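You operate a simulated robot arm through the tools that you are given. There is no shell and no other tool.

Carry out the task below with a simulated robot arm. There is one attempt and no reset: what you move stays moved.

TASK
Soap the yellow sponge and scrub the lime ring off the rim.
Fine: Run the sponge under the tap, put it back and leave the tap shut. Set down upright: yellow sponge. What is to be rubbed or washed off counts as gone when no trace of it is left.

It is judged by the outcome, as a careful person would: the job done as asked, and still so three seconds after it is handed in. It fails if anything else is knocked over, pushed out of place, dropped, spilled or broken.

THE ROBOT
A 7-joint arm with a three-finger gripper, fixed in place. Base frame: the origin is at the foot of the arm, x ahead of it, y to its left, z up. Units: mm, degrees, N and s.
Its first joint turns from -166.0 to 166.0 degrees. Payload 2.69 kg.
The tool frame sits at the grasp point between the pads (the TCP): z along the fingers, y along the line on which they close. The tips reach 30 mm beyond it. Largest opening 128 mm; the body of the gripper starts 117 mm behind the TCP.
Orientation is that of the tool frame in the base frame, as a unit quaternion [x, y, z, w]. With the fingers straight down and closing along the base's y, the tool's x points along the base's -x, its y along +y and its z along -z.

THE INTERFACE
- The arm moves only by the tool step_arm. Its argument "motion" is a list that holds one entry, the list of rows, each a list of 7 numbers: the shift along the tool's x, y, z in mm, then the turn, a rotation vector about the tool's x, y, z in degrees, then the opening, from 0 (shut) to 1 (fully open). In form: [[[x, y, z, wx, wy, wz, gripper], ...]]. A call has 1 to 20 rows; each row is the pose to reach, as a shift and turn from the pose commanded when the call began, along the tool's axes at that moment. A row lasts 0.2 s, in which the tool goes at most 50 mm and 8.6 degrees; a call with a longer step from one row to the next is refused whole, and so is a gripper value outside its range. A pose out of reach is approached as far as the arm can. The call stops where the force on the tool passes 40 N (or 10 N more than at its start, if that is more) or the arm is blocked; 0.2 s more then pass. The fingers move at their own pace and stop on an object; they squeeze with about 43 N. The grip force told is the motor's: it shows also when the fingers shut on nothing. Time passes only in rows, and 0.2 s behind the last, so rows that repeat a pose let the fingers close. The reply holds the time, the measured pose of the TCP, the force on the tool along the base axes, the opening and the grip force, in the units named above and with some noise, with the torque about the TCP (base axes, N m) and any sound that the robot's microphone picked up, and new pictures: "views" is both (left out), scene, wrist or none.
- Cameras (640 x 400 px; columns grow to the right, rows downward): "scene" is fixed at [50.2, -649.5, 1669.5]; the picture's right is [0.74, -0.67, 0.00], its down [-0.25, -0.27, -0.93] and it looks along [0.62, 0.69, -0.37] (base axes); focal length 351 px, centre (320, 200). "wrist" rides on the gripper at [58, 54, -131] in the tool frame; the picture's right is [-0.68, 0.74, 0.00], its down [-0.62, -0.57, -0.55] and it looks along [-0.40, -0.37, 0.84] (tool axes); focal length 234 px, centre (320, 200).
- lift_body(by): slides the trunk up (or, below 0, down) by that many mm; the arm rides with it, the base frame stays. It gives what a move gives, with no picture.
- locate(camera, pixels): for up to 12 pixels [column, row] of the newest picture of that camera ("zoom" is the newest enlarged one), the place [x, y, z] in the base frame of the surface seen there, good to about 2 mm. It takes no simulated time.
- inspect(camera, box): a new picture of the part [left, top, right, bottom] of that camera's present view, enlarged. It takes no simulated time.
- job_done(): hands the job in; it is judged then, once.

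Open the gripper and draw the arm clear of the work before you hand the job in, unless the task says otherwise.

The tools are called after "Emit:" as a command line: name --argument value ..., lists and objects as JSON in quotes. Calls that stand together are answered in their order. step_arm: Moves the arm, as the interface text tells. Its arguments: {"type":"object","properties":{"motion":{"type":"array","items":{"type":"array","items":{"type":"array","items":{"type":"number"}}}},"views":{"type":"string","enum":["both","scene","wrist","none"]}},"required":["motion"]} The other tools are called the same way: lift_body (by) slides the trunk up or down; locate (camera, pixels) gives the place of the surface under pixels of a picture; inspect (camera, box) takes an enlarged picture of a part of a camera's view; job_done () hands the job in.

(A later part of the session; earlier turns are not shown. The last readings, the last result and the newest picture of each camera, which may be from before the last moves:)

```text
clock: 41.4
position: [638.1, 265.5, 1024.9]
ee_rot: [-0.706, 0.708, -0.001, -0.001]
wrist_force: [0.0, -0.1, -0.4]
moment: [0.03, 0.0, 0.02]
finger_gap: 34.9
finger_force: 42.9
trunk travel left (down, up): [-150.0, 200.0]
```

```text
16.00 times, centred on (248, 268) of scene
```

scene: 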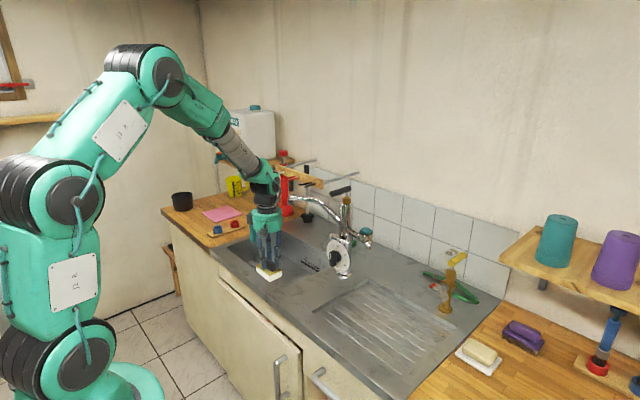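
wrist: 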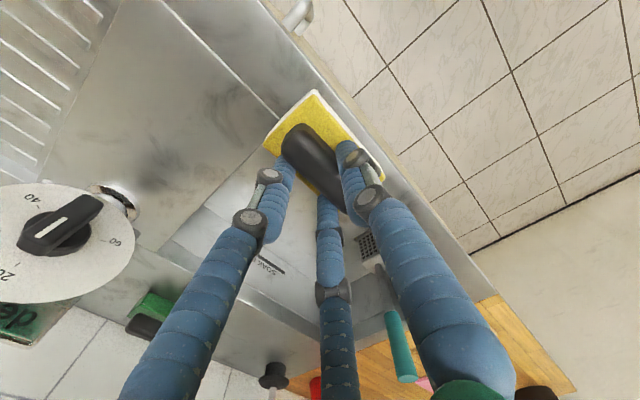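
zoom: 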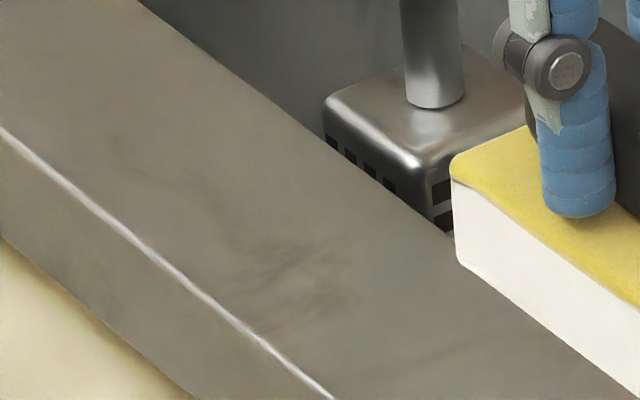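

No trace of the ring is visible. Now the tap has to be opened with free fingers, so I first carry the sponge back to its place on the drainer, moving along x≈638 in front of the fittings.

Emit:
step_arm --motion '[[[8, 0, -8, 0, 0, 0, 0], [28, 0, -18, 0, 0, 0, 0], [58, 0, -28, 0, 0, 0, 0], [93, 0, -35, 0, 0, 0, 0], [128, 0, -35, 0, 0, 0, 0], [163, 0, -35, 0, 0, 0, 0], [198, 0, -35, 0, 0, 0, 0], [233, 0, -35, 0, 0, 0, 0], [268, 0, -35, 0, 0, 0, 0], [303, 0, -35, 0, 0, 0, 0], [338, -6, -35, 0, 0, 0, 0], [370, -18, -35, 0, 0, 0, 0], [395, -38, -35, 0, 0, 0, 0], [410, -62, -35, 0, 0, 0, 0], [417, -84, -35, 0, 0, 0, 0], [420, -97, -35, 0, 0, 0, 0], [420, -99, -35, 0, 0, 0, 0]]]' --views "both"

Emit:
inspect --camera "scene" --box '[222, 250, 270, 290]'

Emit:
locate --camera "wrist" --pixels '[[303, 130], [315, 145], [330, 160], [315, 95], [280, 130], [340, 125]]'

```text
clock: 45.0
position: [739.1, -157.5, 1059.8]
ee_rot: [-0.707, 0.707, 0.0, 0.0]
wrist_force: [0.9, 0.4, -0.7]
moment: [-0.01, 0.01, 0.0]
finger_gap: 35.2
finger_force: 42.5
trunk travel left (down, up): [-150.0, 200.0]
```

scene: 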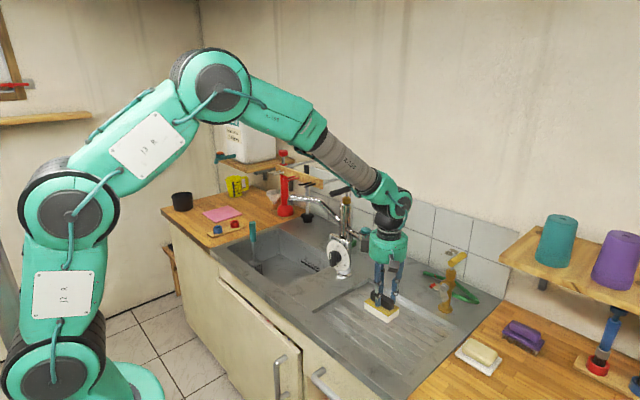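
wrist: 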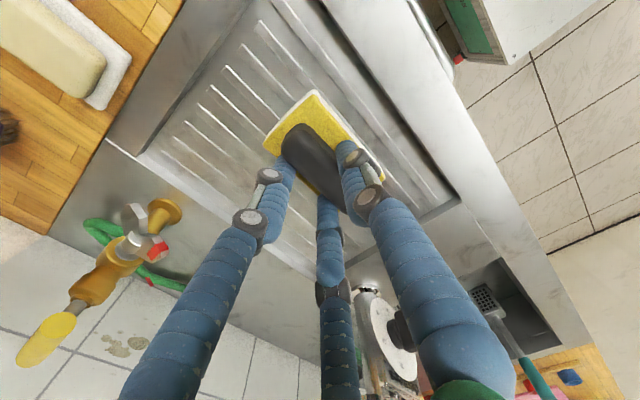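

```text
10.00 times, centred on (246, 270) of scene
```

zoom: 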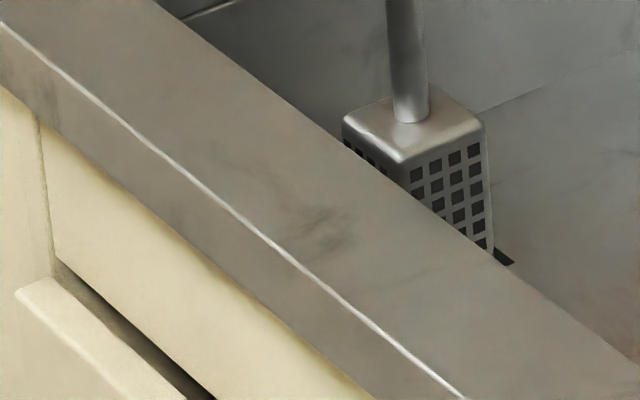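

```text
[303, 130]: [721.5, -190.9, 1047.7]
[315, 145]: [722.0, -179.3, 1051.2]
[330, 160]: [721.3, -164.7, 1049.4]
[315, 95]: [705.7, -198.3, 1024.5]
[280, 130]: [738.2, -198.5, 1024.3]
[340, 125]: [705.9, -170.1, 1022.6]
```

The rim is now fully visible and clean. I lower the sponge onto its old place on the drainer.

Emit:
step_arm --motion '[[[-1, 0, 15, 0, 0, 0, 0], [-2, 1, 40, 0, 0, 0, 0], [-3, 1, 68, 0, 0, 0, 0], [-3, 1, 90, 0, 0, 0, 0], [-3, 1, 100, 0, 0, 0, 0], [-3, 1, 106, 0, 0, 0, 0], [-3, 1, 109, 0, 0, 0, 0]]]' --views "scene"

Emit:
inspect --camera "scene" --box '[340, 260, 440, 380]'

```text
clock: 46.6
position: [736.6, -152.5, 950.7]
ee_rot: [-0.707, 0.707, 0.0, 0.0]
wrist_force: [0.3, -0.1, -1.1]
moment: [0.0, 0.03, 0.0]
finger_gap: 34.9
finger_force: 42.7
trunk travel left (down, up): [-150.0, 200.0]
```

scene: 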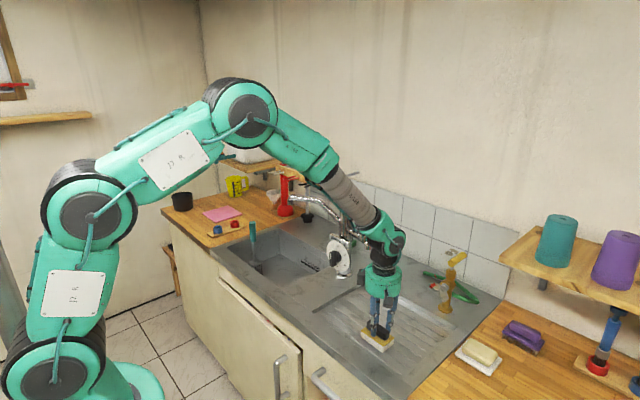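

```text
3.33 times, centred on (390, 320) of scene
```

zoom: 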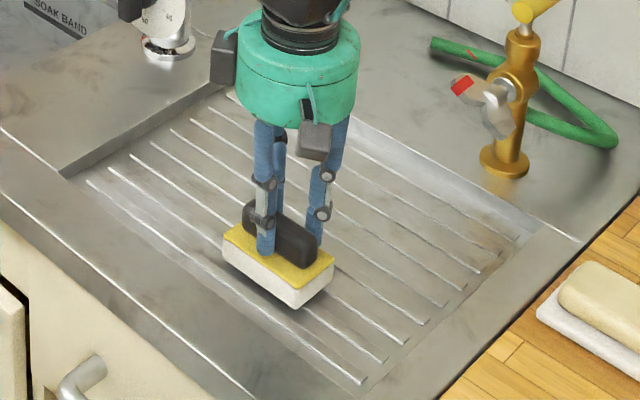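

Still hanging by a millimetre or two; I lower 2.5 mm more, then open the fingers to let it rest.

Emit:
step_arm --motion '[[[0, 0, 1, 0, 0, 0, 0], [0, 0, 2.5, 0, 0, 0, 0], [0, 0, 2.5, 0, 0, 0, 0]]]' --views "none"

```text
clock: 47.4
position: [737.5, -151.8, 950.0]
ee_rot: [-0.706, 0.708, 0.0, -0.001]
wrist_force: [-1.1, 1.7, 7.2]
moment: [0.13, 0.17, -0.02]
finger_gap: 35.0
finger_force: 43.0
trunk travel left (down, up): [-150.0, 200.0]
```

The sponge now rests on the drainer (7 N). I open gradually and rise clear of it.

Emit:
step_arm --motion '[[[0, 0, -1, 0, 0, 0, 0.3], [0, 0, -1, 0, 0, 0, 0.4], [0, 0, -1, 0, 0, 0, 0.5], [0, 0, -1, 0, 0, 0, 0.6], [0, 0, -1, 0, 0, 0, 0.6], [0, 0, -20, 0, 0, 0, 0.6], [0, 0, -50, 0, 0, 0, 0.6], [0, 0, -90, 0, 0, 0, 0.6], [0, 0, -130, 0, 0, 0, 0.6], [0, 0, -170, 0, 0, 0, 0.6]]]' --views "both"

Emit:
inspect --camera "scene" --box '[340, 280, 440, 380]'

```text
clock: 49.6
position: [735.4, -154.7, 1119.8]
ee_rot: [-0.706, 0.708, 0.0, 0.0]
wrist_force: [0.3, 0.1, 0.4]
moment: [-0.02, -0.02, 0.02]
finger_gap: 76.7
finger_force: 0.0
trunk travel left (down, up): [-150.0, 200.0]
```

scene: 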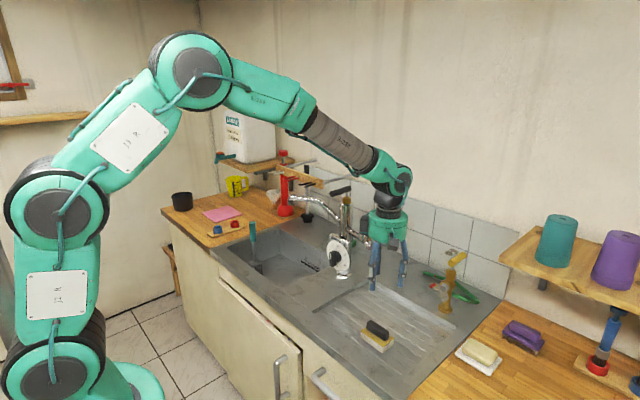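
wrist: 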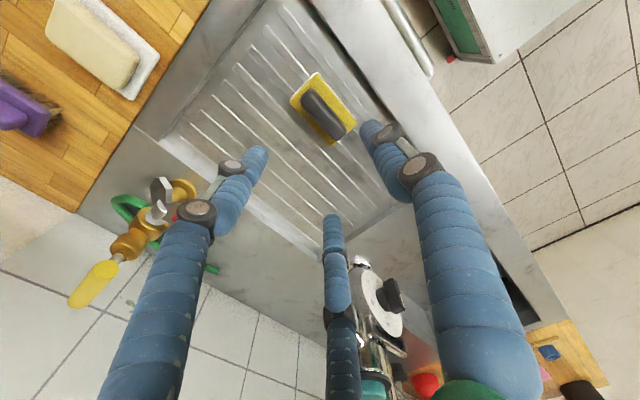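

```text
4.00 times, centred on (390, 330) of scene
```

zoom: 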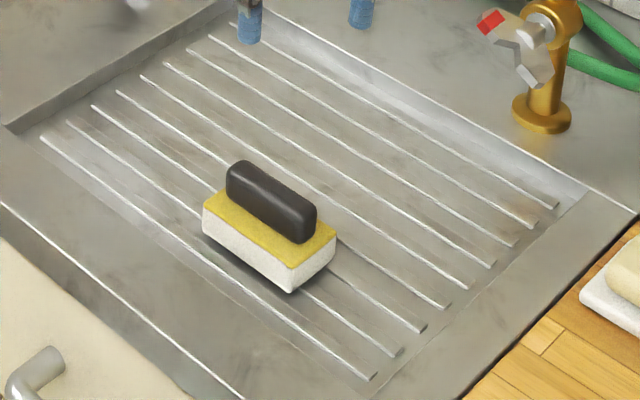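

The sponge stands upright on the drainer. Before going to the lever I locate the hook rack and other things around the tap at scene (290–350,160–190).

Emit:
locate --camera "scene" --pixels '[[321, 184], [300, 175], [285, 168], [311, 180], [318, 184], [355, 173], [340, 176], [285, 163], [307, 172], [332, 194], [349, 187], [346, 197]]'

Emit:
inspect --camera "scene" --box '[270, 150, 366, 210]'

```text
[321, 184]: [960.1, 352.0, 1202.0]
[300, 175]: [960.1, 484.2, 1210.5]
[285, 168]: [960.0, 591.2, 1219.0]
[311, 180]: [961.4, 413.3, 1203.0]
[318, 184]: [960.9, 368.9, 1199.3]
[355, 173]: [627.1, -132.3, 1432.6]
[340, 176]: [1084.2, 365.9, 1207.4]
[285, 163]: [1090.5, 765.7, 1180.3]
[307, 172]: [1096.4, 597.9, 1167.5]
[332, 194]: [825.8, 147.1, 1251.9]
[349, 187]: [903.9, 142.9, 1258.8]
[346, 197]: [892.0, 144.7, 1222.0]
```

```text
6.67 times, centred on (318, 180) of scene
```

zoom: 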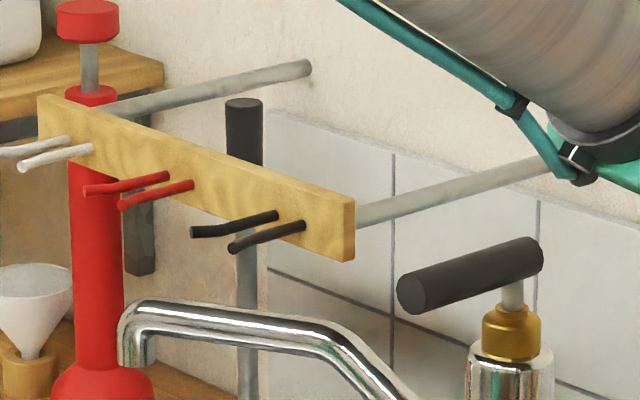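

The rack and hooks sit at x≈910–960, y>350, z≈1200, so they are clear. I close the fingers, rise to z≈1340 and go to the +y side of the lever's front end.

Emit:
step_arm --motion '[[[0, 0, -40, 0, 0, 0, 0.6], [0, 0, -85, 0, 0, 0, 0.3], [0, 0, -130, 0, 0, 0, 0], [0, 0, -175, 0, 0, 0, 0], [0, 0, -220, 0, 0, 0, 0], [-40, -10, -222, 0, 0, 0, 0], [-80, -20, -222, 0, 0, 0, 0], [-120, -31, -222, 0, 0, 0, 0], [-160, -42, -222, 0, 0, 0, 0], [-200, -53, -222, 0, 0, 0, 0], [-240, -64, -222, 0, 0, 0, 0], [-280, -76, -222, 0, 0, 0, 0], [-320, -88, -222, 0, 0, 0, 0], [-348, -97, -222, 0, 0, 0, 0], [-348, -97, -222, 0, 0, 0, 0]]]' --views "both"

Emit:
inspect --camera "scene" --box '[280, 130, 400, 230]'

Emit:
inspect --camera "wrist" --box '[200, 60, 440, 260]'

```text
clock: 52.8
position: [833.9, 196.6, 1342.8]
ee_rot: [-0.707, 0.707, 0.0, 0.0]
wrist_force: [0.0, 0.9, 0.2]
moment: [-0.02, -0.02, 0.01]
finger_gap: 2.2
finger_force: 31.7
trunk travel left (down, up): [-150.0, 200.0]
```

scene: 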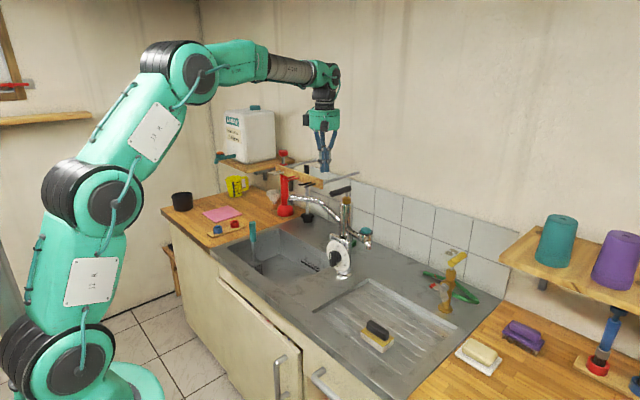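
wrist: 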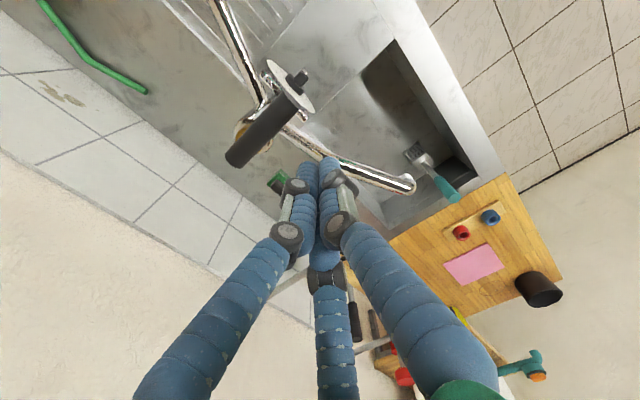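

```text
4.00 times, centred on (340, 180) of scene
```

zoom: 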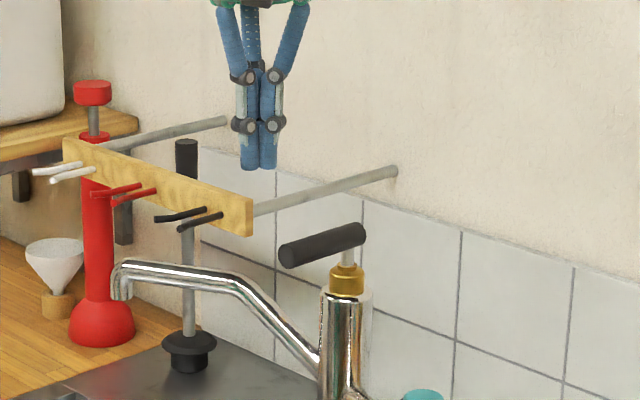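

```text
2.00 times, centred on (320, 160) of wrist
```

zoom: 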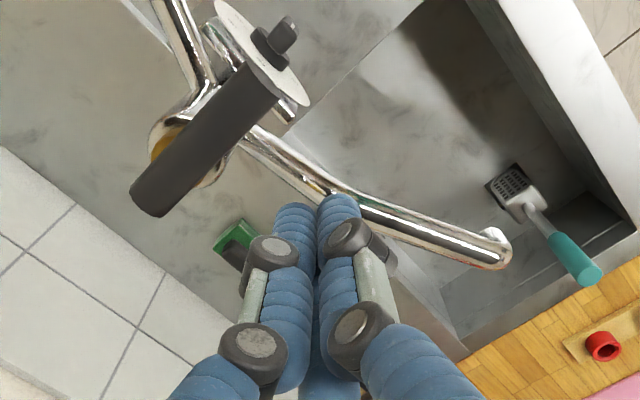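

I locate the lever rod ends (wrist (292,98) and (235,160)) and the spout to plan the push.

Emit:
locate --camera "wrist" --pixels '[[290, 97], [283, 105], [260, 130], [240, 153], [245, 165], [228, 155], [295, 110], [307, 145], [325, 157], [350, 168], [400, 183], [409, 184]]'

Emit:
locate --camera "scene" --pixels '[[333, 193], [349, 187], [326, 172], [322, 171], [347, 202], [345, 212], [291, 203], [293, 199]]'

```text
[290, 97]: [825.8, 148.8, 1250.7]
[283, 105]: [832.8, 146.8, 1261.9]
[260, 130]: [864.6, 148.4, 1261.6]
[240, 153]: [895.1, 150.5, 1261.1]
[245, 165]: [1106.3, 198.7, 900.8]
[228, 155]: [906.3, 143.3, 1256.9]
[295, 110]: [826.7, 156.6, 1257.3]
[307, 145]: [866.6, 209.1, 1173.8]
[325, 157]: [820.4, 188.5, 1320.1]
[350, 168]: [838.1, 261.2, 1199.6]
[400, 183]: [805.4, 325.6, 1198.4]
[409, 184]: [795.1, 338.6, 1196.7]
```

```text
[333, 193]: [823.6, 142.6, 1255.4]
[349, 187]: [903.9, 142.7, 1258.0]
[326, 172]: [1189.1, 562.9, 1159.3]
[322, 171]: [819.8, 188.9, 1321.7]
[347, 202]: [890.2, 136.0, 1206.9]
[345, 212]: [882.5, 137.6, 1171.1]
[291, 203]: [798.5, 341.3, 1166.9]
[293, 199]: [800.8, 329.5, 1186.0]
```

The rod's axis is at y≈148, z≈1249, x 824–908, pivoting near (895,150). I descend beside its front end and push a little toward -y to feel whether it turns that way.

Emit:
step_arm --motion '[[[0, 0, 30, 0, 0, 0, 0], [0, 0, 60, 0, 0, 0, 0], [0, 0, 82, 0, 0, 0, 0], [8, 0, 82, 0, 0, 0, 0], [16, 0, 82, 0, 0, 0, 0], [20, 0, 82, 0, 0, 0, 0], [24, 0, 82, 0, 0, 0, 0]]]' --views "both"

Emit:
inspect --camera "scene" --box '[300, 150, 396, 210]'

Emit:
inspect --camera "wrist" --box '[200, 60, 440, 260]'

```text
clock: 54.4
position: [833.3, 171.3, 1258.9]
ee_rot: [-0.707, 0.707, 0.0, 0.0]
wrist_force: [-0.3, -0.4, -0.3]
moment: [0.0, -0.02, 0.01]
finger_gap: 1.7
finger_force: 31.9
trunk travel left (down, up): [-150.0, 200.0]
```

scene: 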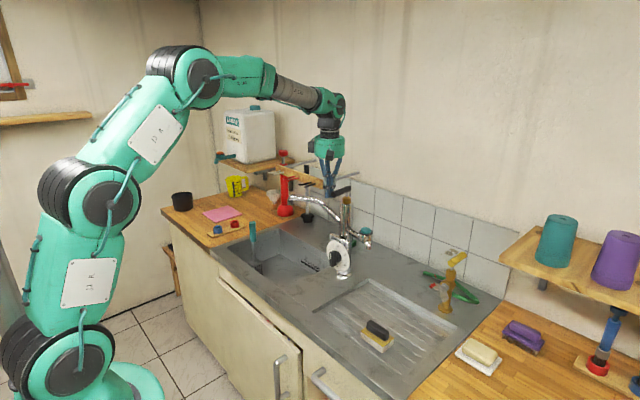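
wrist: 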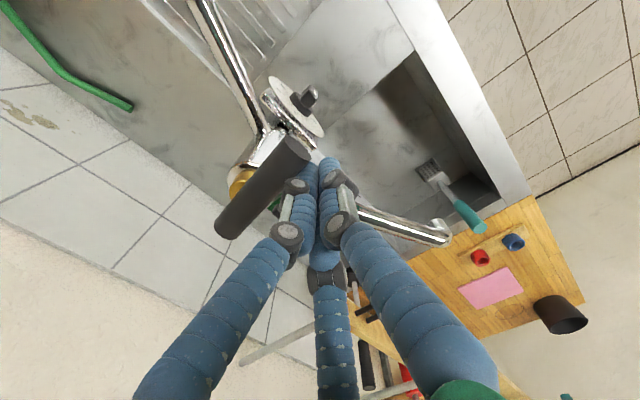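

```text
6.67 times, centred on (348, 180) of scene
```

zoom: 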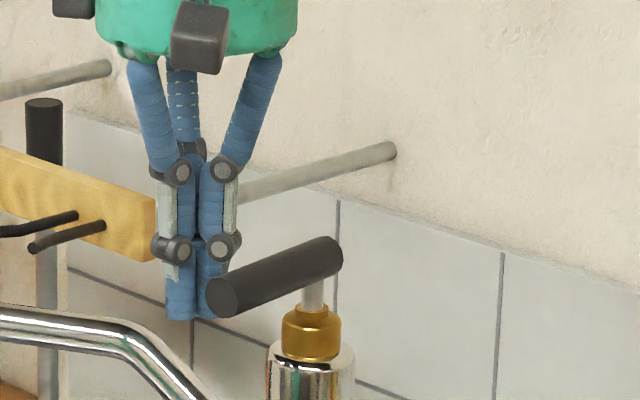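

```text
2.00 times, centred on (320, 160) of wrist
```

zoom: 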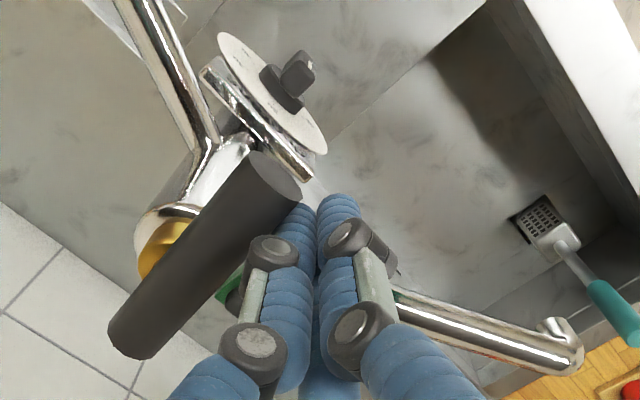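

No force yet at y=171; I check whether the rod has moved, by locating its ends again.

Emit:
locate --camera "wrist" --pixels '[[285, 145], [265, 175], [240, 205], [222, 225], [300, 148]]'

Emit:
locate --camera "scene" --pixels '[[333.5, 194], [336, 191], [340, 190], [348, 187], [330, 194], [327, 195]]'

```text
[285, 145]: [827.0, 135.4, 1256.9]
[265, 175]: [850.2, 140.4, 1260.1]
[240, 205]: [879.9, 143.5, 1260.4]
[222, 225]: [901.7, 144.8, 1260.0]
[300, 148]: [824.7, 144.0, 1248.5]
```

```text
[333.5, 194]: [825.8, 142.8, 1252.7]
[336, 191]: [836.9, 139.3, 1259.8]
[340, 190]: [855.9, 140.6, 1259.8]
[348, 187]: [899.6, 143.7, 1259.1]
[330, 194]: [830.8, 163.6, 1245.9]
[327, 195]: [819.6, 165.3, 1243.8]
```

The rod has started to turn toward -y (front end now y≈138) with almost no resistance. I follow the arc further and watch for water.

Emit:
step_arm --motion '[[[4.3, -2.7, 0, 0, 0, 0, 0], [10, -1, 0, 0, 0, 0, 0], [14.8, -0.4, 0, 0, 0, 0, 0], [20, 0, 0, 0, 0, 0, 0], [25.6, -0.1, 0, 0, 0, 0, 0], [31, -0.6, 0, 0, 0, 0, 0], [36.2, -1.6, 0, 0, 0, 0, 0]]]' --views "both"

Emit:
inspect --camera "scene" --box '[270, 160, 398, 260]'

Emit:
inspect --camera "wrist" --box '[200, 60, 480, 260]'

```text
clock: 56.0
position: [834.4, 136.6, 1258.0]
ee_rot: [-0.707, 0.708, 0.0, 0.0]
wrist_force: [0.9, 0.1, 0.1]
moment: [0.01, -0.01, 0.0]
finger_gap: 1.9
finger_force: 31.5
trunk travel left (down, up): [-150.0, 200.0]
```

scene: 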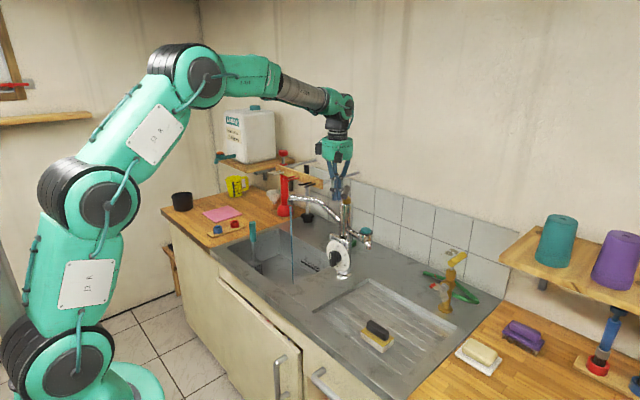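
wrist: 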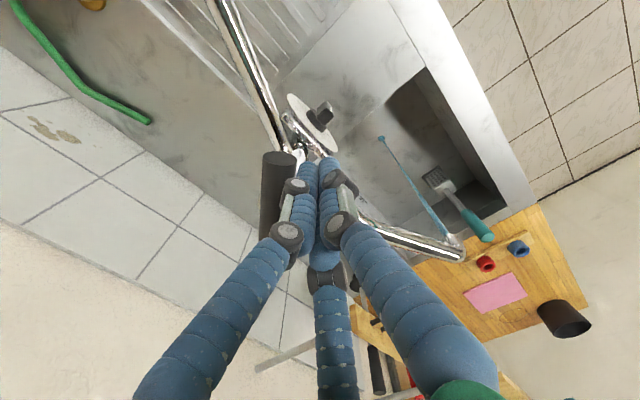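

```text
4.00 times, centred on (334, 210) of scene
```

zoom: 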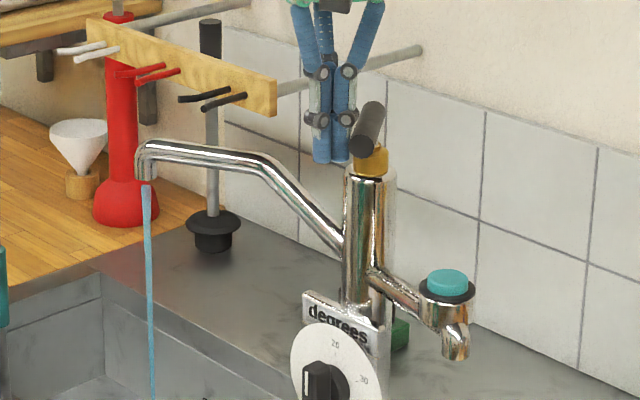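

```text
2.00 times, centred on (340, 160) of wrist
```

zoom: 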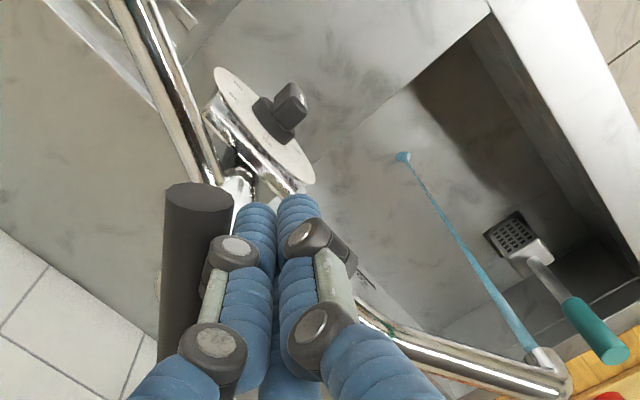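

Water is running from the spout (stream at scene (292,230)). I withdraw upward from the lever and return above the sponge, opening the fingers on the way.

Emit:
step_arm --motion '[[[-3, 0, -15, 0, 0, 0, 0], [-3, 0, -50, 0, 0, 0, 0], [-3, 0, -84, 0, 0, 0, 0], [20, 8, -88, 0, 0, 0, 0], [58, 19, -88, 0, 0, 0, 0], [98, 32, -88, 0, 0, 0, 0], [138, 45, -88, 0, 0, 0, 0], [178, 58, -88, 0, 0, 0, 0], [218, 72, -88, 0, 0, 0, 0], [258, 86, -88, 0, 0, 0, 0.3], [290, 96, -80, 0, 0, 0, 0.6], [291, 96, -40, 0, 0, 0, 0.6], [291, 96, 5, 0, 0, 0, 0.6], [291, 96, 50, 0, 0, 0, 0.6], [291, 96, 98, 0, 0, 0, 0.6], [291, 96, 146, 0, 0, 0, 0.6], [291, 96, 194, 0, 0, 0, 0.6], [291, 96, 230, 0, 0, 0, 0.6], [291, 96, 255, 0, 0, 0, 0.6], [291, 96, 258, 0, 0, 0, 0.6]]]' --views "both"

Emit:
inspect --camera "wrist" --box '[240, 60, 400, 180]'

Emit:
inspect --camera "scene" --box '[230, 170, 390, 310]'

```text
clock: 60.2
position: [738.6, -153.7, 999.9]
ee_rot: [0.707, -0.707, -0.001, 0.0]
wrist_force: [0.1, 0.7, -1.0]
moment: [0.02, 0.0, -0.01]
finger_gap: 76.8
finger_force: 0.0
trunk travel left (down, up): [-150.0, 200.0]
```

scene: 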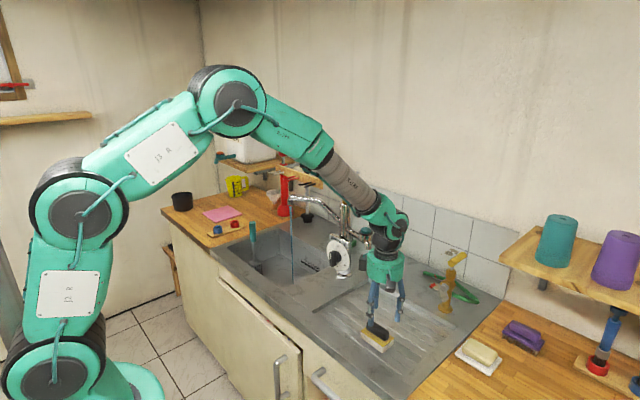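
wrist: 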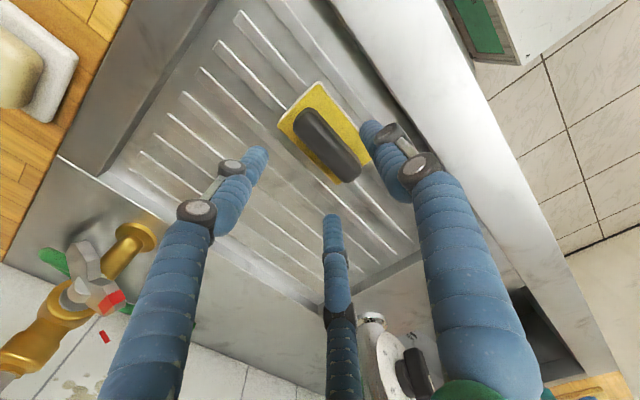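

```text
3.33 times, centred on (320, 120) of wrist
```

zoom: 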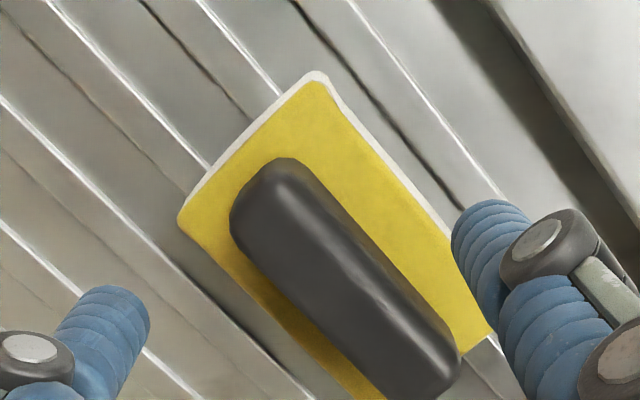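

```text
2.86 times, centred on (310, 240) of scene
```

zoom: 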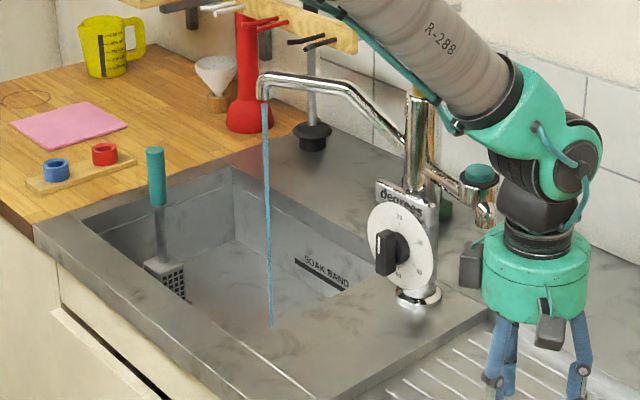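

The stream falls from (290,207) in the scene. I locate the stream and the sponge's handle for the next grip.

Emit:
locate --camera "scene" --pixels '[[290.7, 210], [291.2, 225], [291.7, 245], [292.3, 265], [292.7, 280], [375, 325], [388, 335], [380, 330], [364, 336], [386, 350]]'

Emit:
locate --camera "wrist" --pixels '[[310, 120], [325, 140], [345, 165], [303, 115], [305, 140], [335, 130], [288, 120], [320, 87], [355, 145], [340, 178], [300, 132], [338, 172]]'

```text
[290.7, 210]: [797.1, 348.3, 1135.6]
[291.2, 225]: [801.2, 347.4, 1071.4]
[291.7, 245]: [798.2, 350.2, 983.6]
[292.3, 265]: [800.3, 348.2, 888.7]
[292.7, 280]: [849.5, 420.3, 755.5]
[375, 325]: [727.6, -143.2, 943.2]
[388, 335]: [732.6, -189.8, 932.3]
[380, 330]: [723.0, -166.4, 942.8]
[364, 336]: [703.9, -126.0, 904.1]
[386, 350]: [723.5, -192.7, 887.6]
```

```text
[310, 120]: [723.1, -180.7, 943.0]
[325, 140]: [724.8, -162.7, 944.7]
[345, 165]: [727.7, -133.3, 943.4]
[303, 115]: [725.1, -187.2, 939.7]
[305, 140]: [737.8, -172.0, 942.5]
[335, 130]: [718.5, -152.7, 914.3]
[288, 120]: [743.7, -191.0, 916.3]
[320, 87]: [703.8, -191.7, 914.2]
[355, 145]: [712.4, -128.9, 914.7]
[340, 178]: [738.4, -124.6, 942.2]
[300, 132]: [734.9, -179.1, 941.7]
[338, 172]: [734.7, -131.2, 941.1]
```

The stream is vertical at about (798,348). I descend over the handle (centre ≈(731,-156), top 943) and close slowly.

Emit:
step_arm --motion '[[[1, 0, 15, 0, 0, 0, 0.6], [2, 1, 32, 0, 0, 0, 0.6], [2, 1, 44, 0, 0, 0, 0.6], [2, 1, 50.5, 0, 0, 0, 0.6], [2, 1, 50.5, 0, 0, 0, 0.5], [2, 1, 50.5, 0, 0, 0, 0.4], [2, 1, 50.5, 0, 0, 0, 0.33], [2, 1, 50.5, 0, 0, 0, 0.28], [2, 1, 50.5, 0, 0, 0, 0.2], [2, 1, 50.5, 0, 0, 0, 0], [2, 1, 50.5, 0, 0, 0, 0], [2, 1, 50.5, 0, 0, 0, 0], [2, 1, 50.5, 0, 0, 0, 0]]]' --views "both"

Emit:
inspect --camera "scene" --box '[340, 280, 440, 380]'

Emit:
locate --camera "wrist" --pixels '[[303, 130], [315, 145], [330, 160], [315, 95], [280, 130], [340, 125]]'

```text
clock: 63.0
position: [737.1, -157.9, 950.6]
ee_rot: [-0.707, 0.707, 0.001, 0.0]
wrist_force: [-0.3, -0.1, 0.2]
moment: [0.01, -0.02, 0.03]
finger_gap: 34.9
finger_force: 42.7
trunk travel left (down, up): [-150.0, 200.0]
```

scene: 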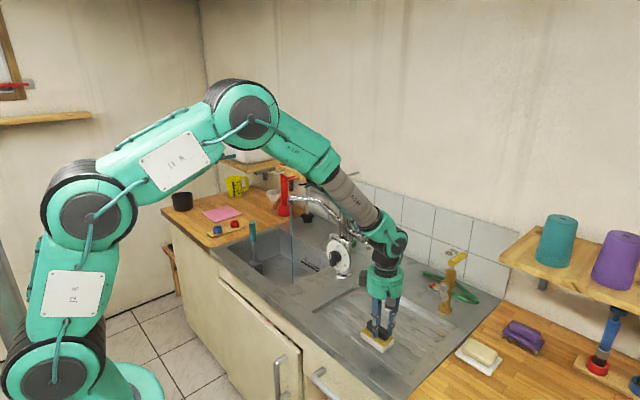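
wrist: 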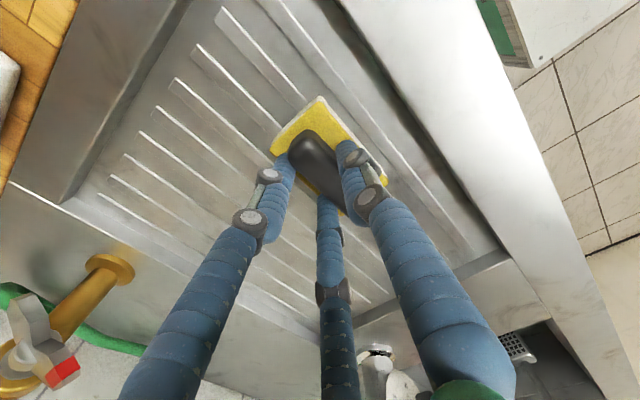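

```text
4.00 times, centred on (390, 330) of scene
```

zoom: 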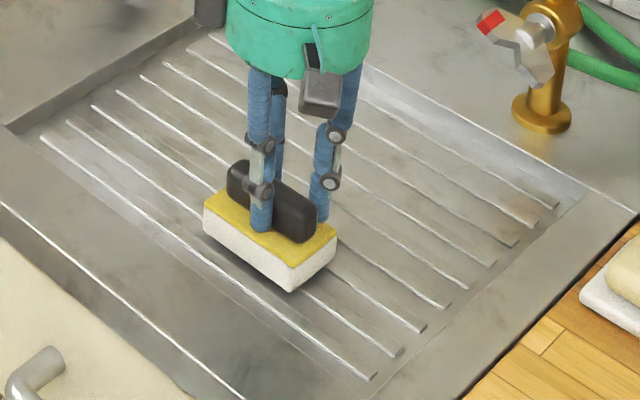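

```text
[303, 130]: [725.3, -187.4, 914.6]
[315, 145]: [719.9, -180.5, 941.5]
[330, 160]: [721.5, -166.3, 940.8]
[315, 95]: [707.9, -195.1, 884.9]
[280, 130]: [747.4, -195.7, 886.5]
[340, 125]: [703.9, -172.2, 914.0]
```

Gripped with the handle 7.5 mm below the TCP. I lift slowly, draw back to x≈665, and travel toward the basin in front of the dial.

Emit:
step_arm --motion '[[[0, 0, -4, 0, 0, 0, 0], [0, 0, -12, 0, 0, 0, 0], [0, 0, -24, 0, 0, 0, 0], [0, 0, -40, 0, 0, 0, 0], [0, 6, -58, 0, 0, 0, 0], [0, 18, -76, 0, 0, 0, 0], [-6, 34, -92, 0, 0, 0, 0], [-18, 52, -104, 0, 0, 0, 0], [-36, 66, -110, 0, 0, 0, 0], [-60, 73, -110, 0, 0, 0, 0], [-88, 75, -110, 0, 0, 0, 0], [-118, 75, -110, 0, 0, 0, 0], [-150, 75, -110, 0, 0, 0, 0], [-182, 75, -110, 0, 0, 0, 0], [-214, 75, -110, 0, 0, 0, 0], [-246, 75, -110, 0, 0, 0, 0], [-278, 75, -110, 0, 0, 0, 0], [-310, 75, -110, 0, 0, 0, 0], [-338, 75, -110, 0, 0, 0, 0], [-350, 75, -110, 0, 0, 0, 0]]]' --views "both"

Emit:
locate --camera "wrist" --pixels '[[303, 132], [315, 145], [330, 160], [315, 100], [280, 135], [340, 125]]'

Emit:
inspect --camera "scene" --box '[230, 170, 390, 310]'

```text
clock: 67.2
position: [662.8, 194.1, 1058.5]
ee_rot: [0.707, -0.707, 0.0, 0.0]
wrist_force: [-0.3, -0.3, 0.2]
moment: [-0.05, 0.02, -0.02]
finger_gap: 34.7
finger_force: 42.6
trunk travel left (down, up): [-150.0, 200.0]
```

scene: 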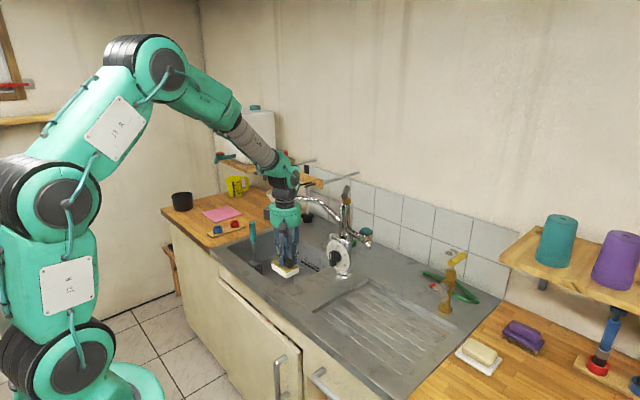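
wrist: 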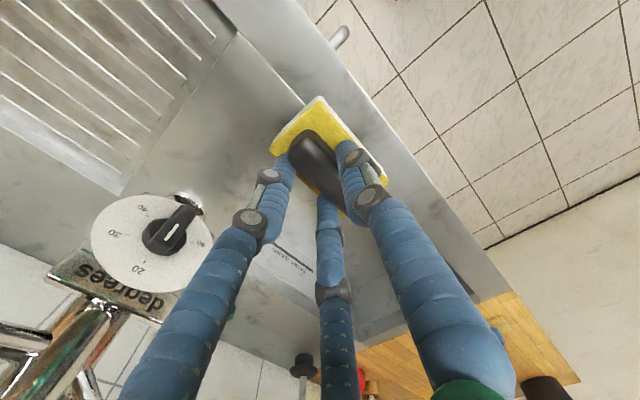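

```text
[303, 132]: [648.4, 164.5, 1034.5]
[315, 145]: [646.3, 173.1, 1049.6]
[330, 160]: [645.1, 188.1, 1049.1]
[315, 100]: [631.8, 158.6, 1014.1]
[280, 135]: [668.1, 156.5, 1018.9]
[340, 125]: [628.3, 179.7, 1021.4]
```

```text
2.86 times, centred on (310, 240) of scene
```

zoom: 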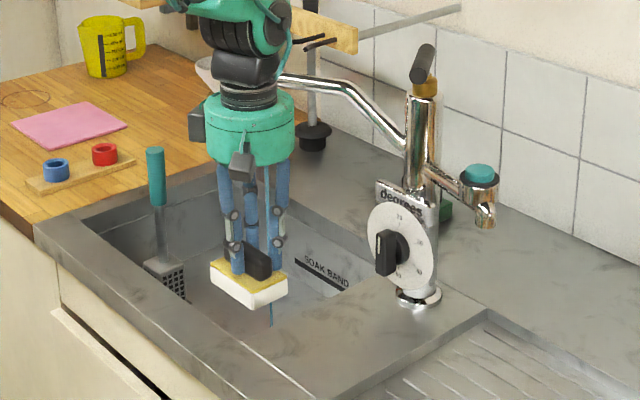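

The grip is steady (offset 9 mm). I tilt the tool forward by 60° (fingers pointing toward +x and down) while moving to y≈346, staying short of the stream at x≈798.

Emit:
step_arm --motion '[[[-8, 0, 1, 6, 0, 0, 0], [-22, 1, 2, 13, 0, 0, 0], [-40, 1, 4, 20, 0, 0, 0], [-60, 2, 6, 27.5, 0, 0, 0], [-82, 2, 8, 35, 0, 0, 0], [-104, 3, 10, 42, 0, 0, 0], [-124, 3, 11, 49, 0, 0, 0], [-140, 3, 12, 55, 0, 0, 0], [-150, 3, 13, 60, 0, 0, 0], [-152, 3, 13, 60, 0, 0, 0]]]' --views "both"

Emit:
inspect --camera "scene" --box '[230, 160, 390, 300]'

Emit:
inspect --camera "wrist" --box '[200, 60, 480, 260]'

```text
clock: 69.4
position: [660.9, 346.0, 1046.3]
ee_rot: [0.612, -0.612, 0.355, -0.354]
wrist_force: [0.3, -0.5, -0.7]
moment: [0.0, 0.0, -0.01]
finger_gap: 34.7
finger_force: 42.7
trunk travel left (down, up): [-150.0, 200.0]
```

scene: 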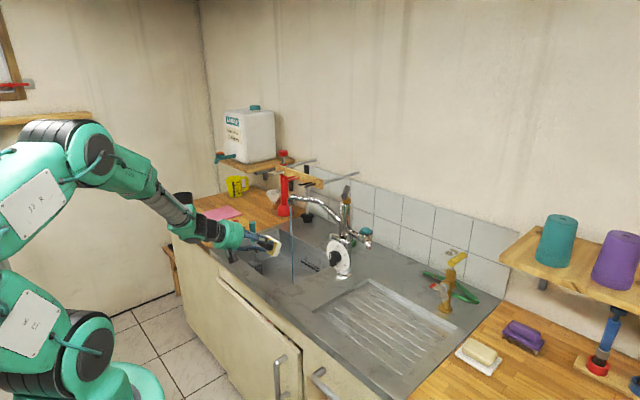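
wrist: 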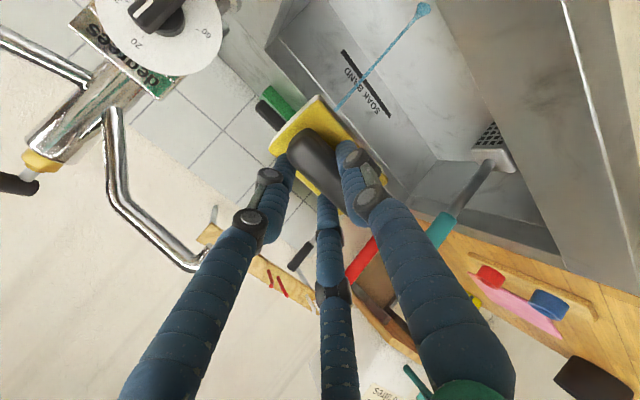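

```text
2.86 times, centred on (310, 230) of scene
```

zoom: 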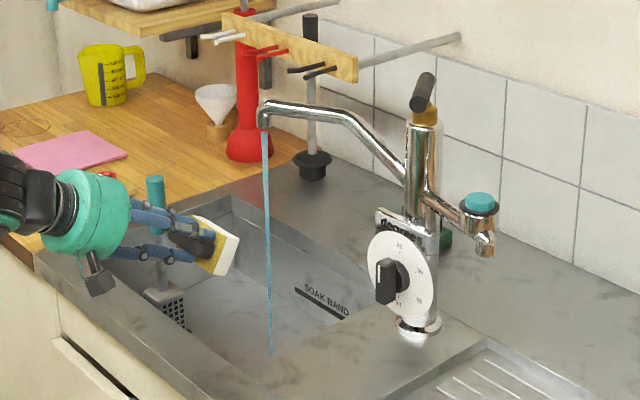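

```text
2.00 times, centred on (340, 160) of wrist
```

zoom: 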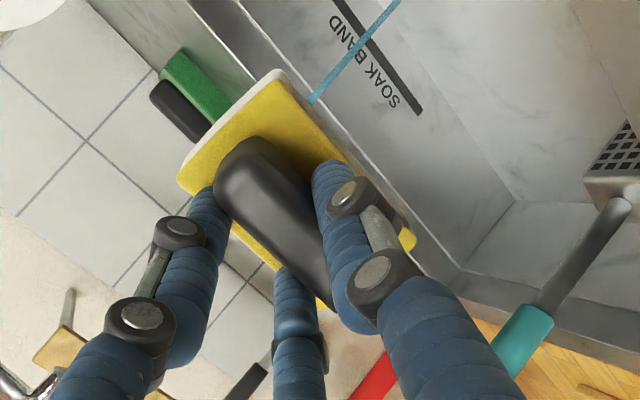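

The sponge is presented forward, about 45 mm short of the stream. I push it forward 84 mm so the yellow block comes under the falling water and hold there.

Emit:
step_arm --motion '[[[0, -8, 16, 0, 0, 0, 0], [-1, -18, 36, 0, 0, 0, 0], [-1, -28, 56, 0, 0, 0, 0], [-1, -37.7, 75.2, 0, 0, 0, 0], [-1, -37.7, 75.2, 0, 0, 0, 0], [-1, -37.7, 75.2, 0, 0, 0, 0], [-1, -37.7, 75.2, 0, 0, 0, 0]]]' --views "both"

Emit:
inspect --camera "scene" --box '[240, 180, 340, 280]'

Emit:
inspect --camera "wrist" --box '[200, 60, 480, 260]'

```text
clock: 71.0
position: [745.8, 348.2, 1039.4]
ee_rot: [0.613, -0.612, 0.353, -0.354]
wrist_force: [-0.4, -0.1, -0.6]
moment: [-0.01, 0.04, 0.01]
finger_gap: 35.2
finger_force: 42.9
trunk travel left (down, up): [-150.0, 200.0]
```

scene: 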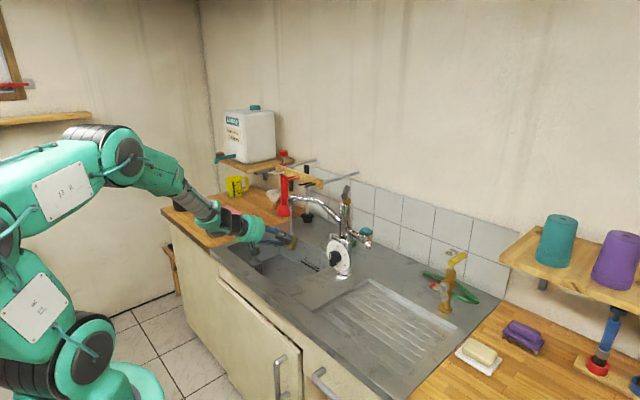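
wrist: 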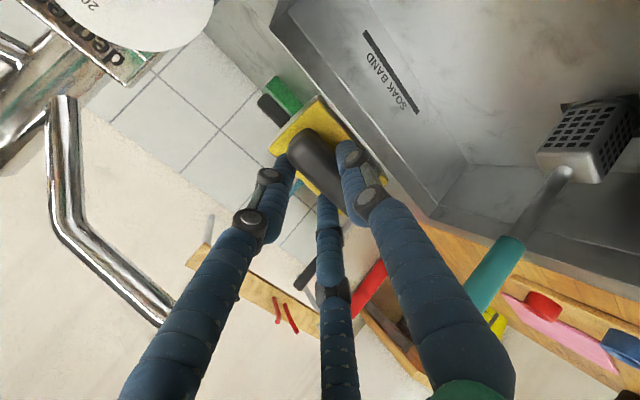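

```text
4.00 times, centred on (290, 230) of scene
```

zoom: 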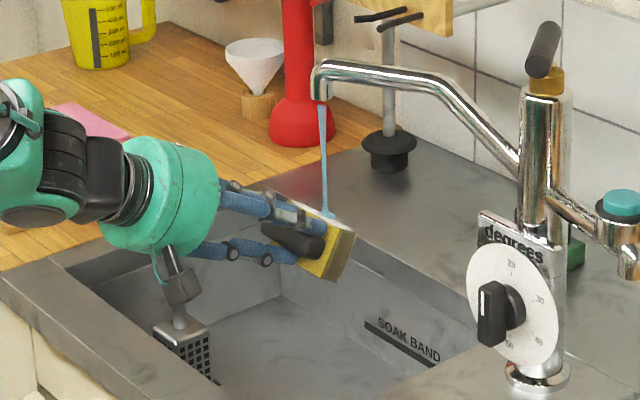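

```text
2.00 times, centred on (340, 160) of wrist
```

zoom: 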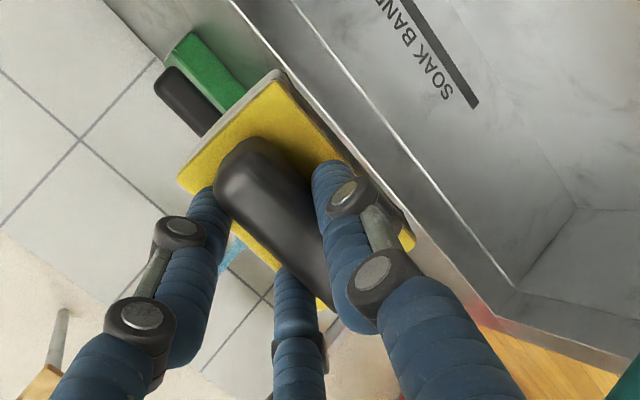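

The stream now ends on the sponge and its side is turning yellow again. I move it to and fro under the water for a thorough rinse.

Emit:
step_arm --motion '[[[8, 0, 0, 0, 0, 0, 0], [18, 0, 0, 0, 0, 0, 0], [26, 0, 0, 0, 0, 0, 0], [26, 4, -7, 0, 0, 0, 0], [14, 4, -7, 0, 0, 0, 0], [0, 4, -7, 0, 0, 0, 0], [-14, 4, -7, 0, 0, 0, 0], [-26, 4, -7, 0, 0, 0, 0], [-26, -2, 4, 0, 0, 0, 0], [-12, -4, 7, 0, 0, 0, 0], [0, -4, 7, 0, 0, 0, 0], [14, -4, 7, 0, 0, 0, 0], [26, -4, 7, 0, 0, 0, 0], [14, 0, 0, 0, 0, 0, 0], [0, 0, 0, 0, 0, 0, 0], [-14, 0, 0, 0, 0, 0, 0], [-24, 0, 0, 0, 0, 0, 0], [-12, 0, 0, 0, 0, 0, 0], [0, 0, 0, 0, 0, 0, 0], [0, 0, 0, 0, 0, 0, 0]]]' --views "both"

Emit:
inspect --camera "scene" --box '[260, 200, 324, 250]'

Emit:
inspect --camera "wrist" --box '[240, 60, 400, 220]'

```text
clock: 75.2
position: [744.1, 343.7, 1041.1]
ee_rot: [0.613, -0.612, 0.353, -0.354]
wrist_force: [-0.3, -1.2, 0.4]
moment: [0.02, 0.03, 0.01]
finger_gap: 34.7
finger_force: 42.4
trunk travel left (down, up): [-150.0, 200.0]
```

scene: 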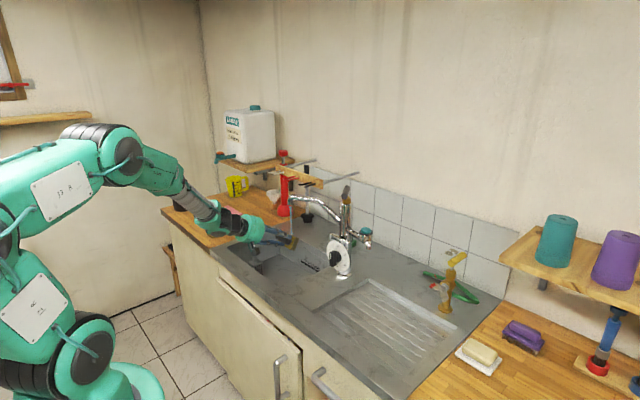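
wrist: 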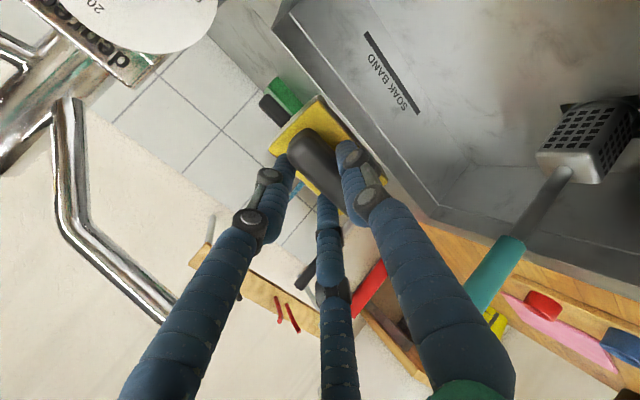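

```text
8.00 times, centred on (292, 225) of scene
```

zoom: 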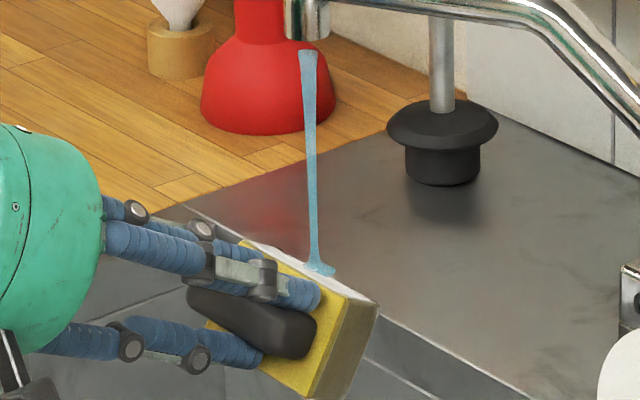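

```text
2.50 times, centred on (320, 140) of wrist
```

zoom: 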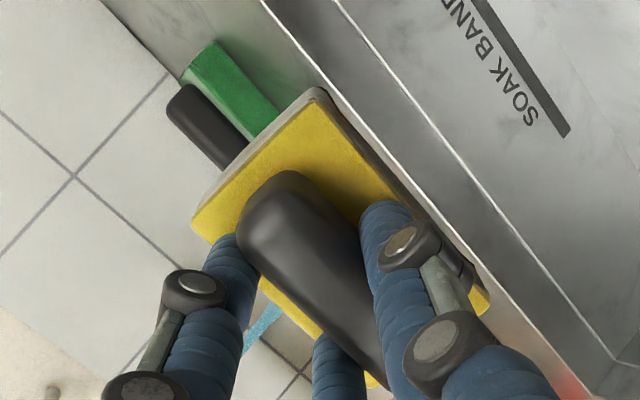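

The upper and end faces still look whitish-grey; I look closer to judge whether suds remain.

Emit:
inspect --camera "scene" --box '[280, 222, 312, 252]'

Emit:
inspect --camera "wrist" --box '[255, 80, 385, 180]'

Emit:
locate --camera "scene" --pixels '[[291, 233], [291.5, 233.5], [294, 234], [297, 238], [286, 231], [300, 236], [303, 239], [300, 246], [292, 243]]'

```text
13.33 times, centred on (296, 237) of scene
```

zoom: 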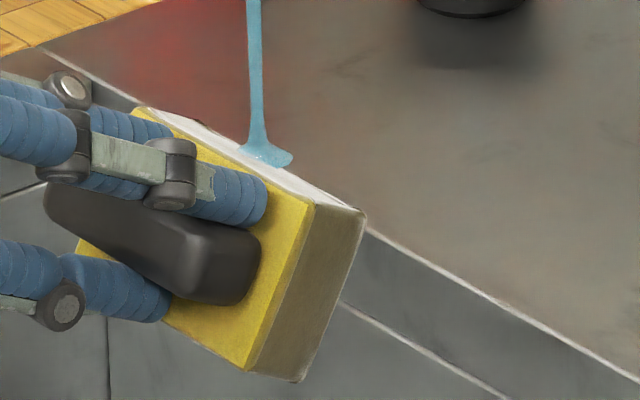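

```text
4.00 times, centred on (320, 130) of wrist
```

zoom: 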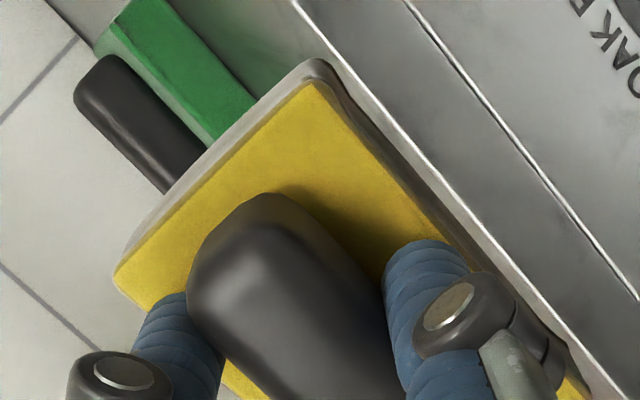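

```text
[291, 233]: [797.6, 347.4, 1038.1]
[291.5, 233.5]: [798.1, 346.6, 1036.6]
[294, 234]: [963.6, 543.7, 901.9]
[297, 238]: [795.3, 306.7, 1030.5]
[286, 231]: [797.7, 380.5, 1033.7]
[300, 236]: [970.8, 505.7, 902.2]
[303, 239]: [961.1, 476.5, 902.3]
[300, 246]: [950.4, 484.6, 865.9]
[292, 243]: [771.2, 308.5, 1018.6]
```

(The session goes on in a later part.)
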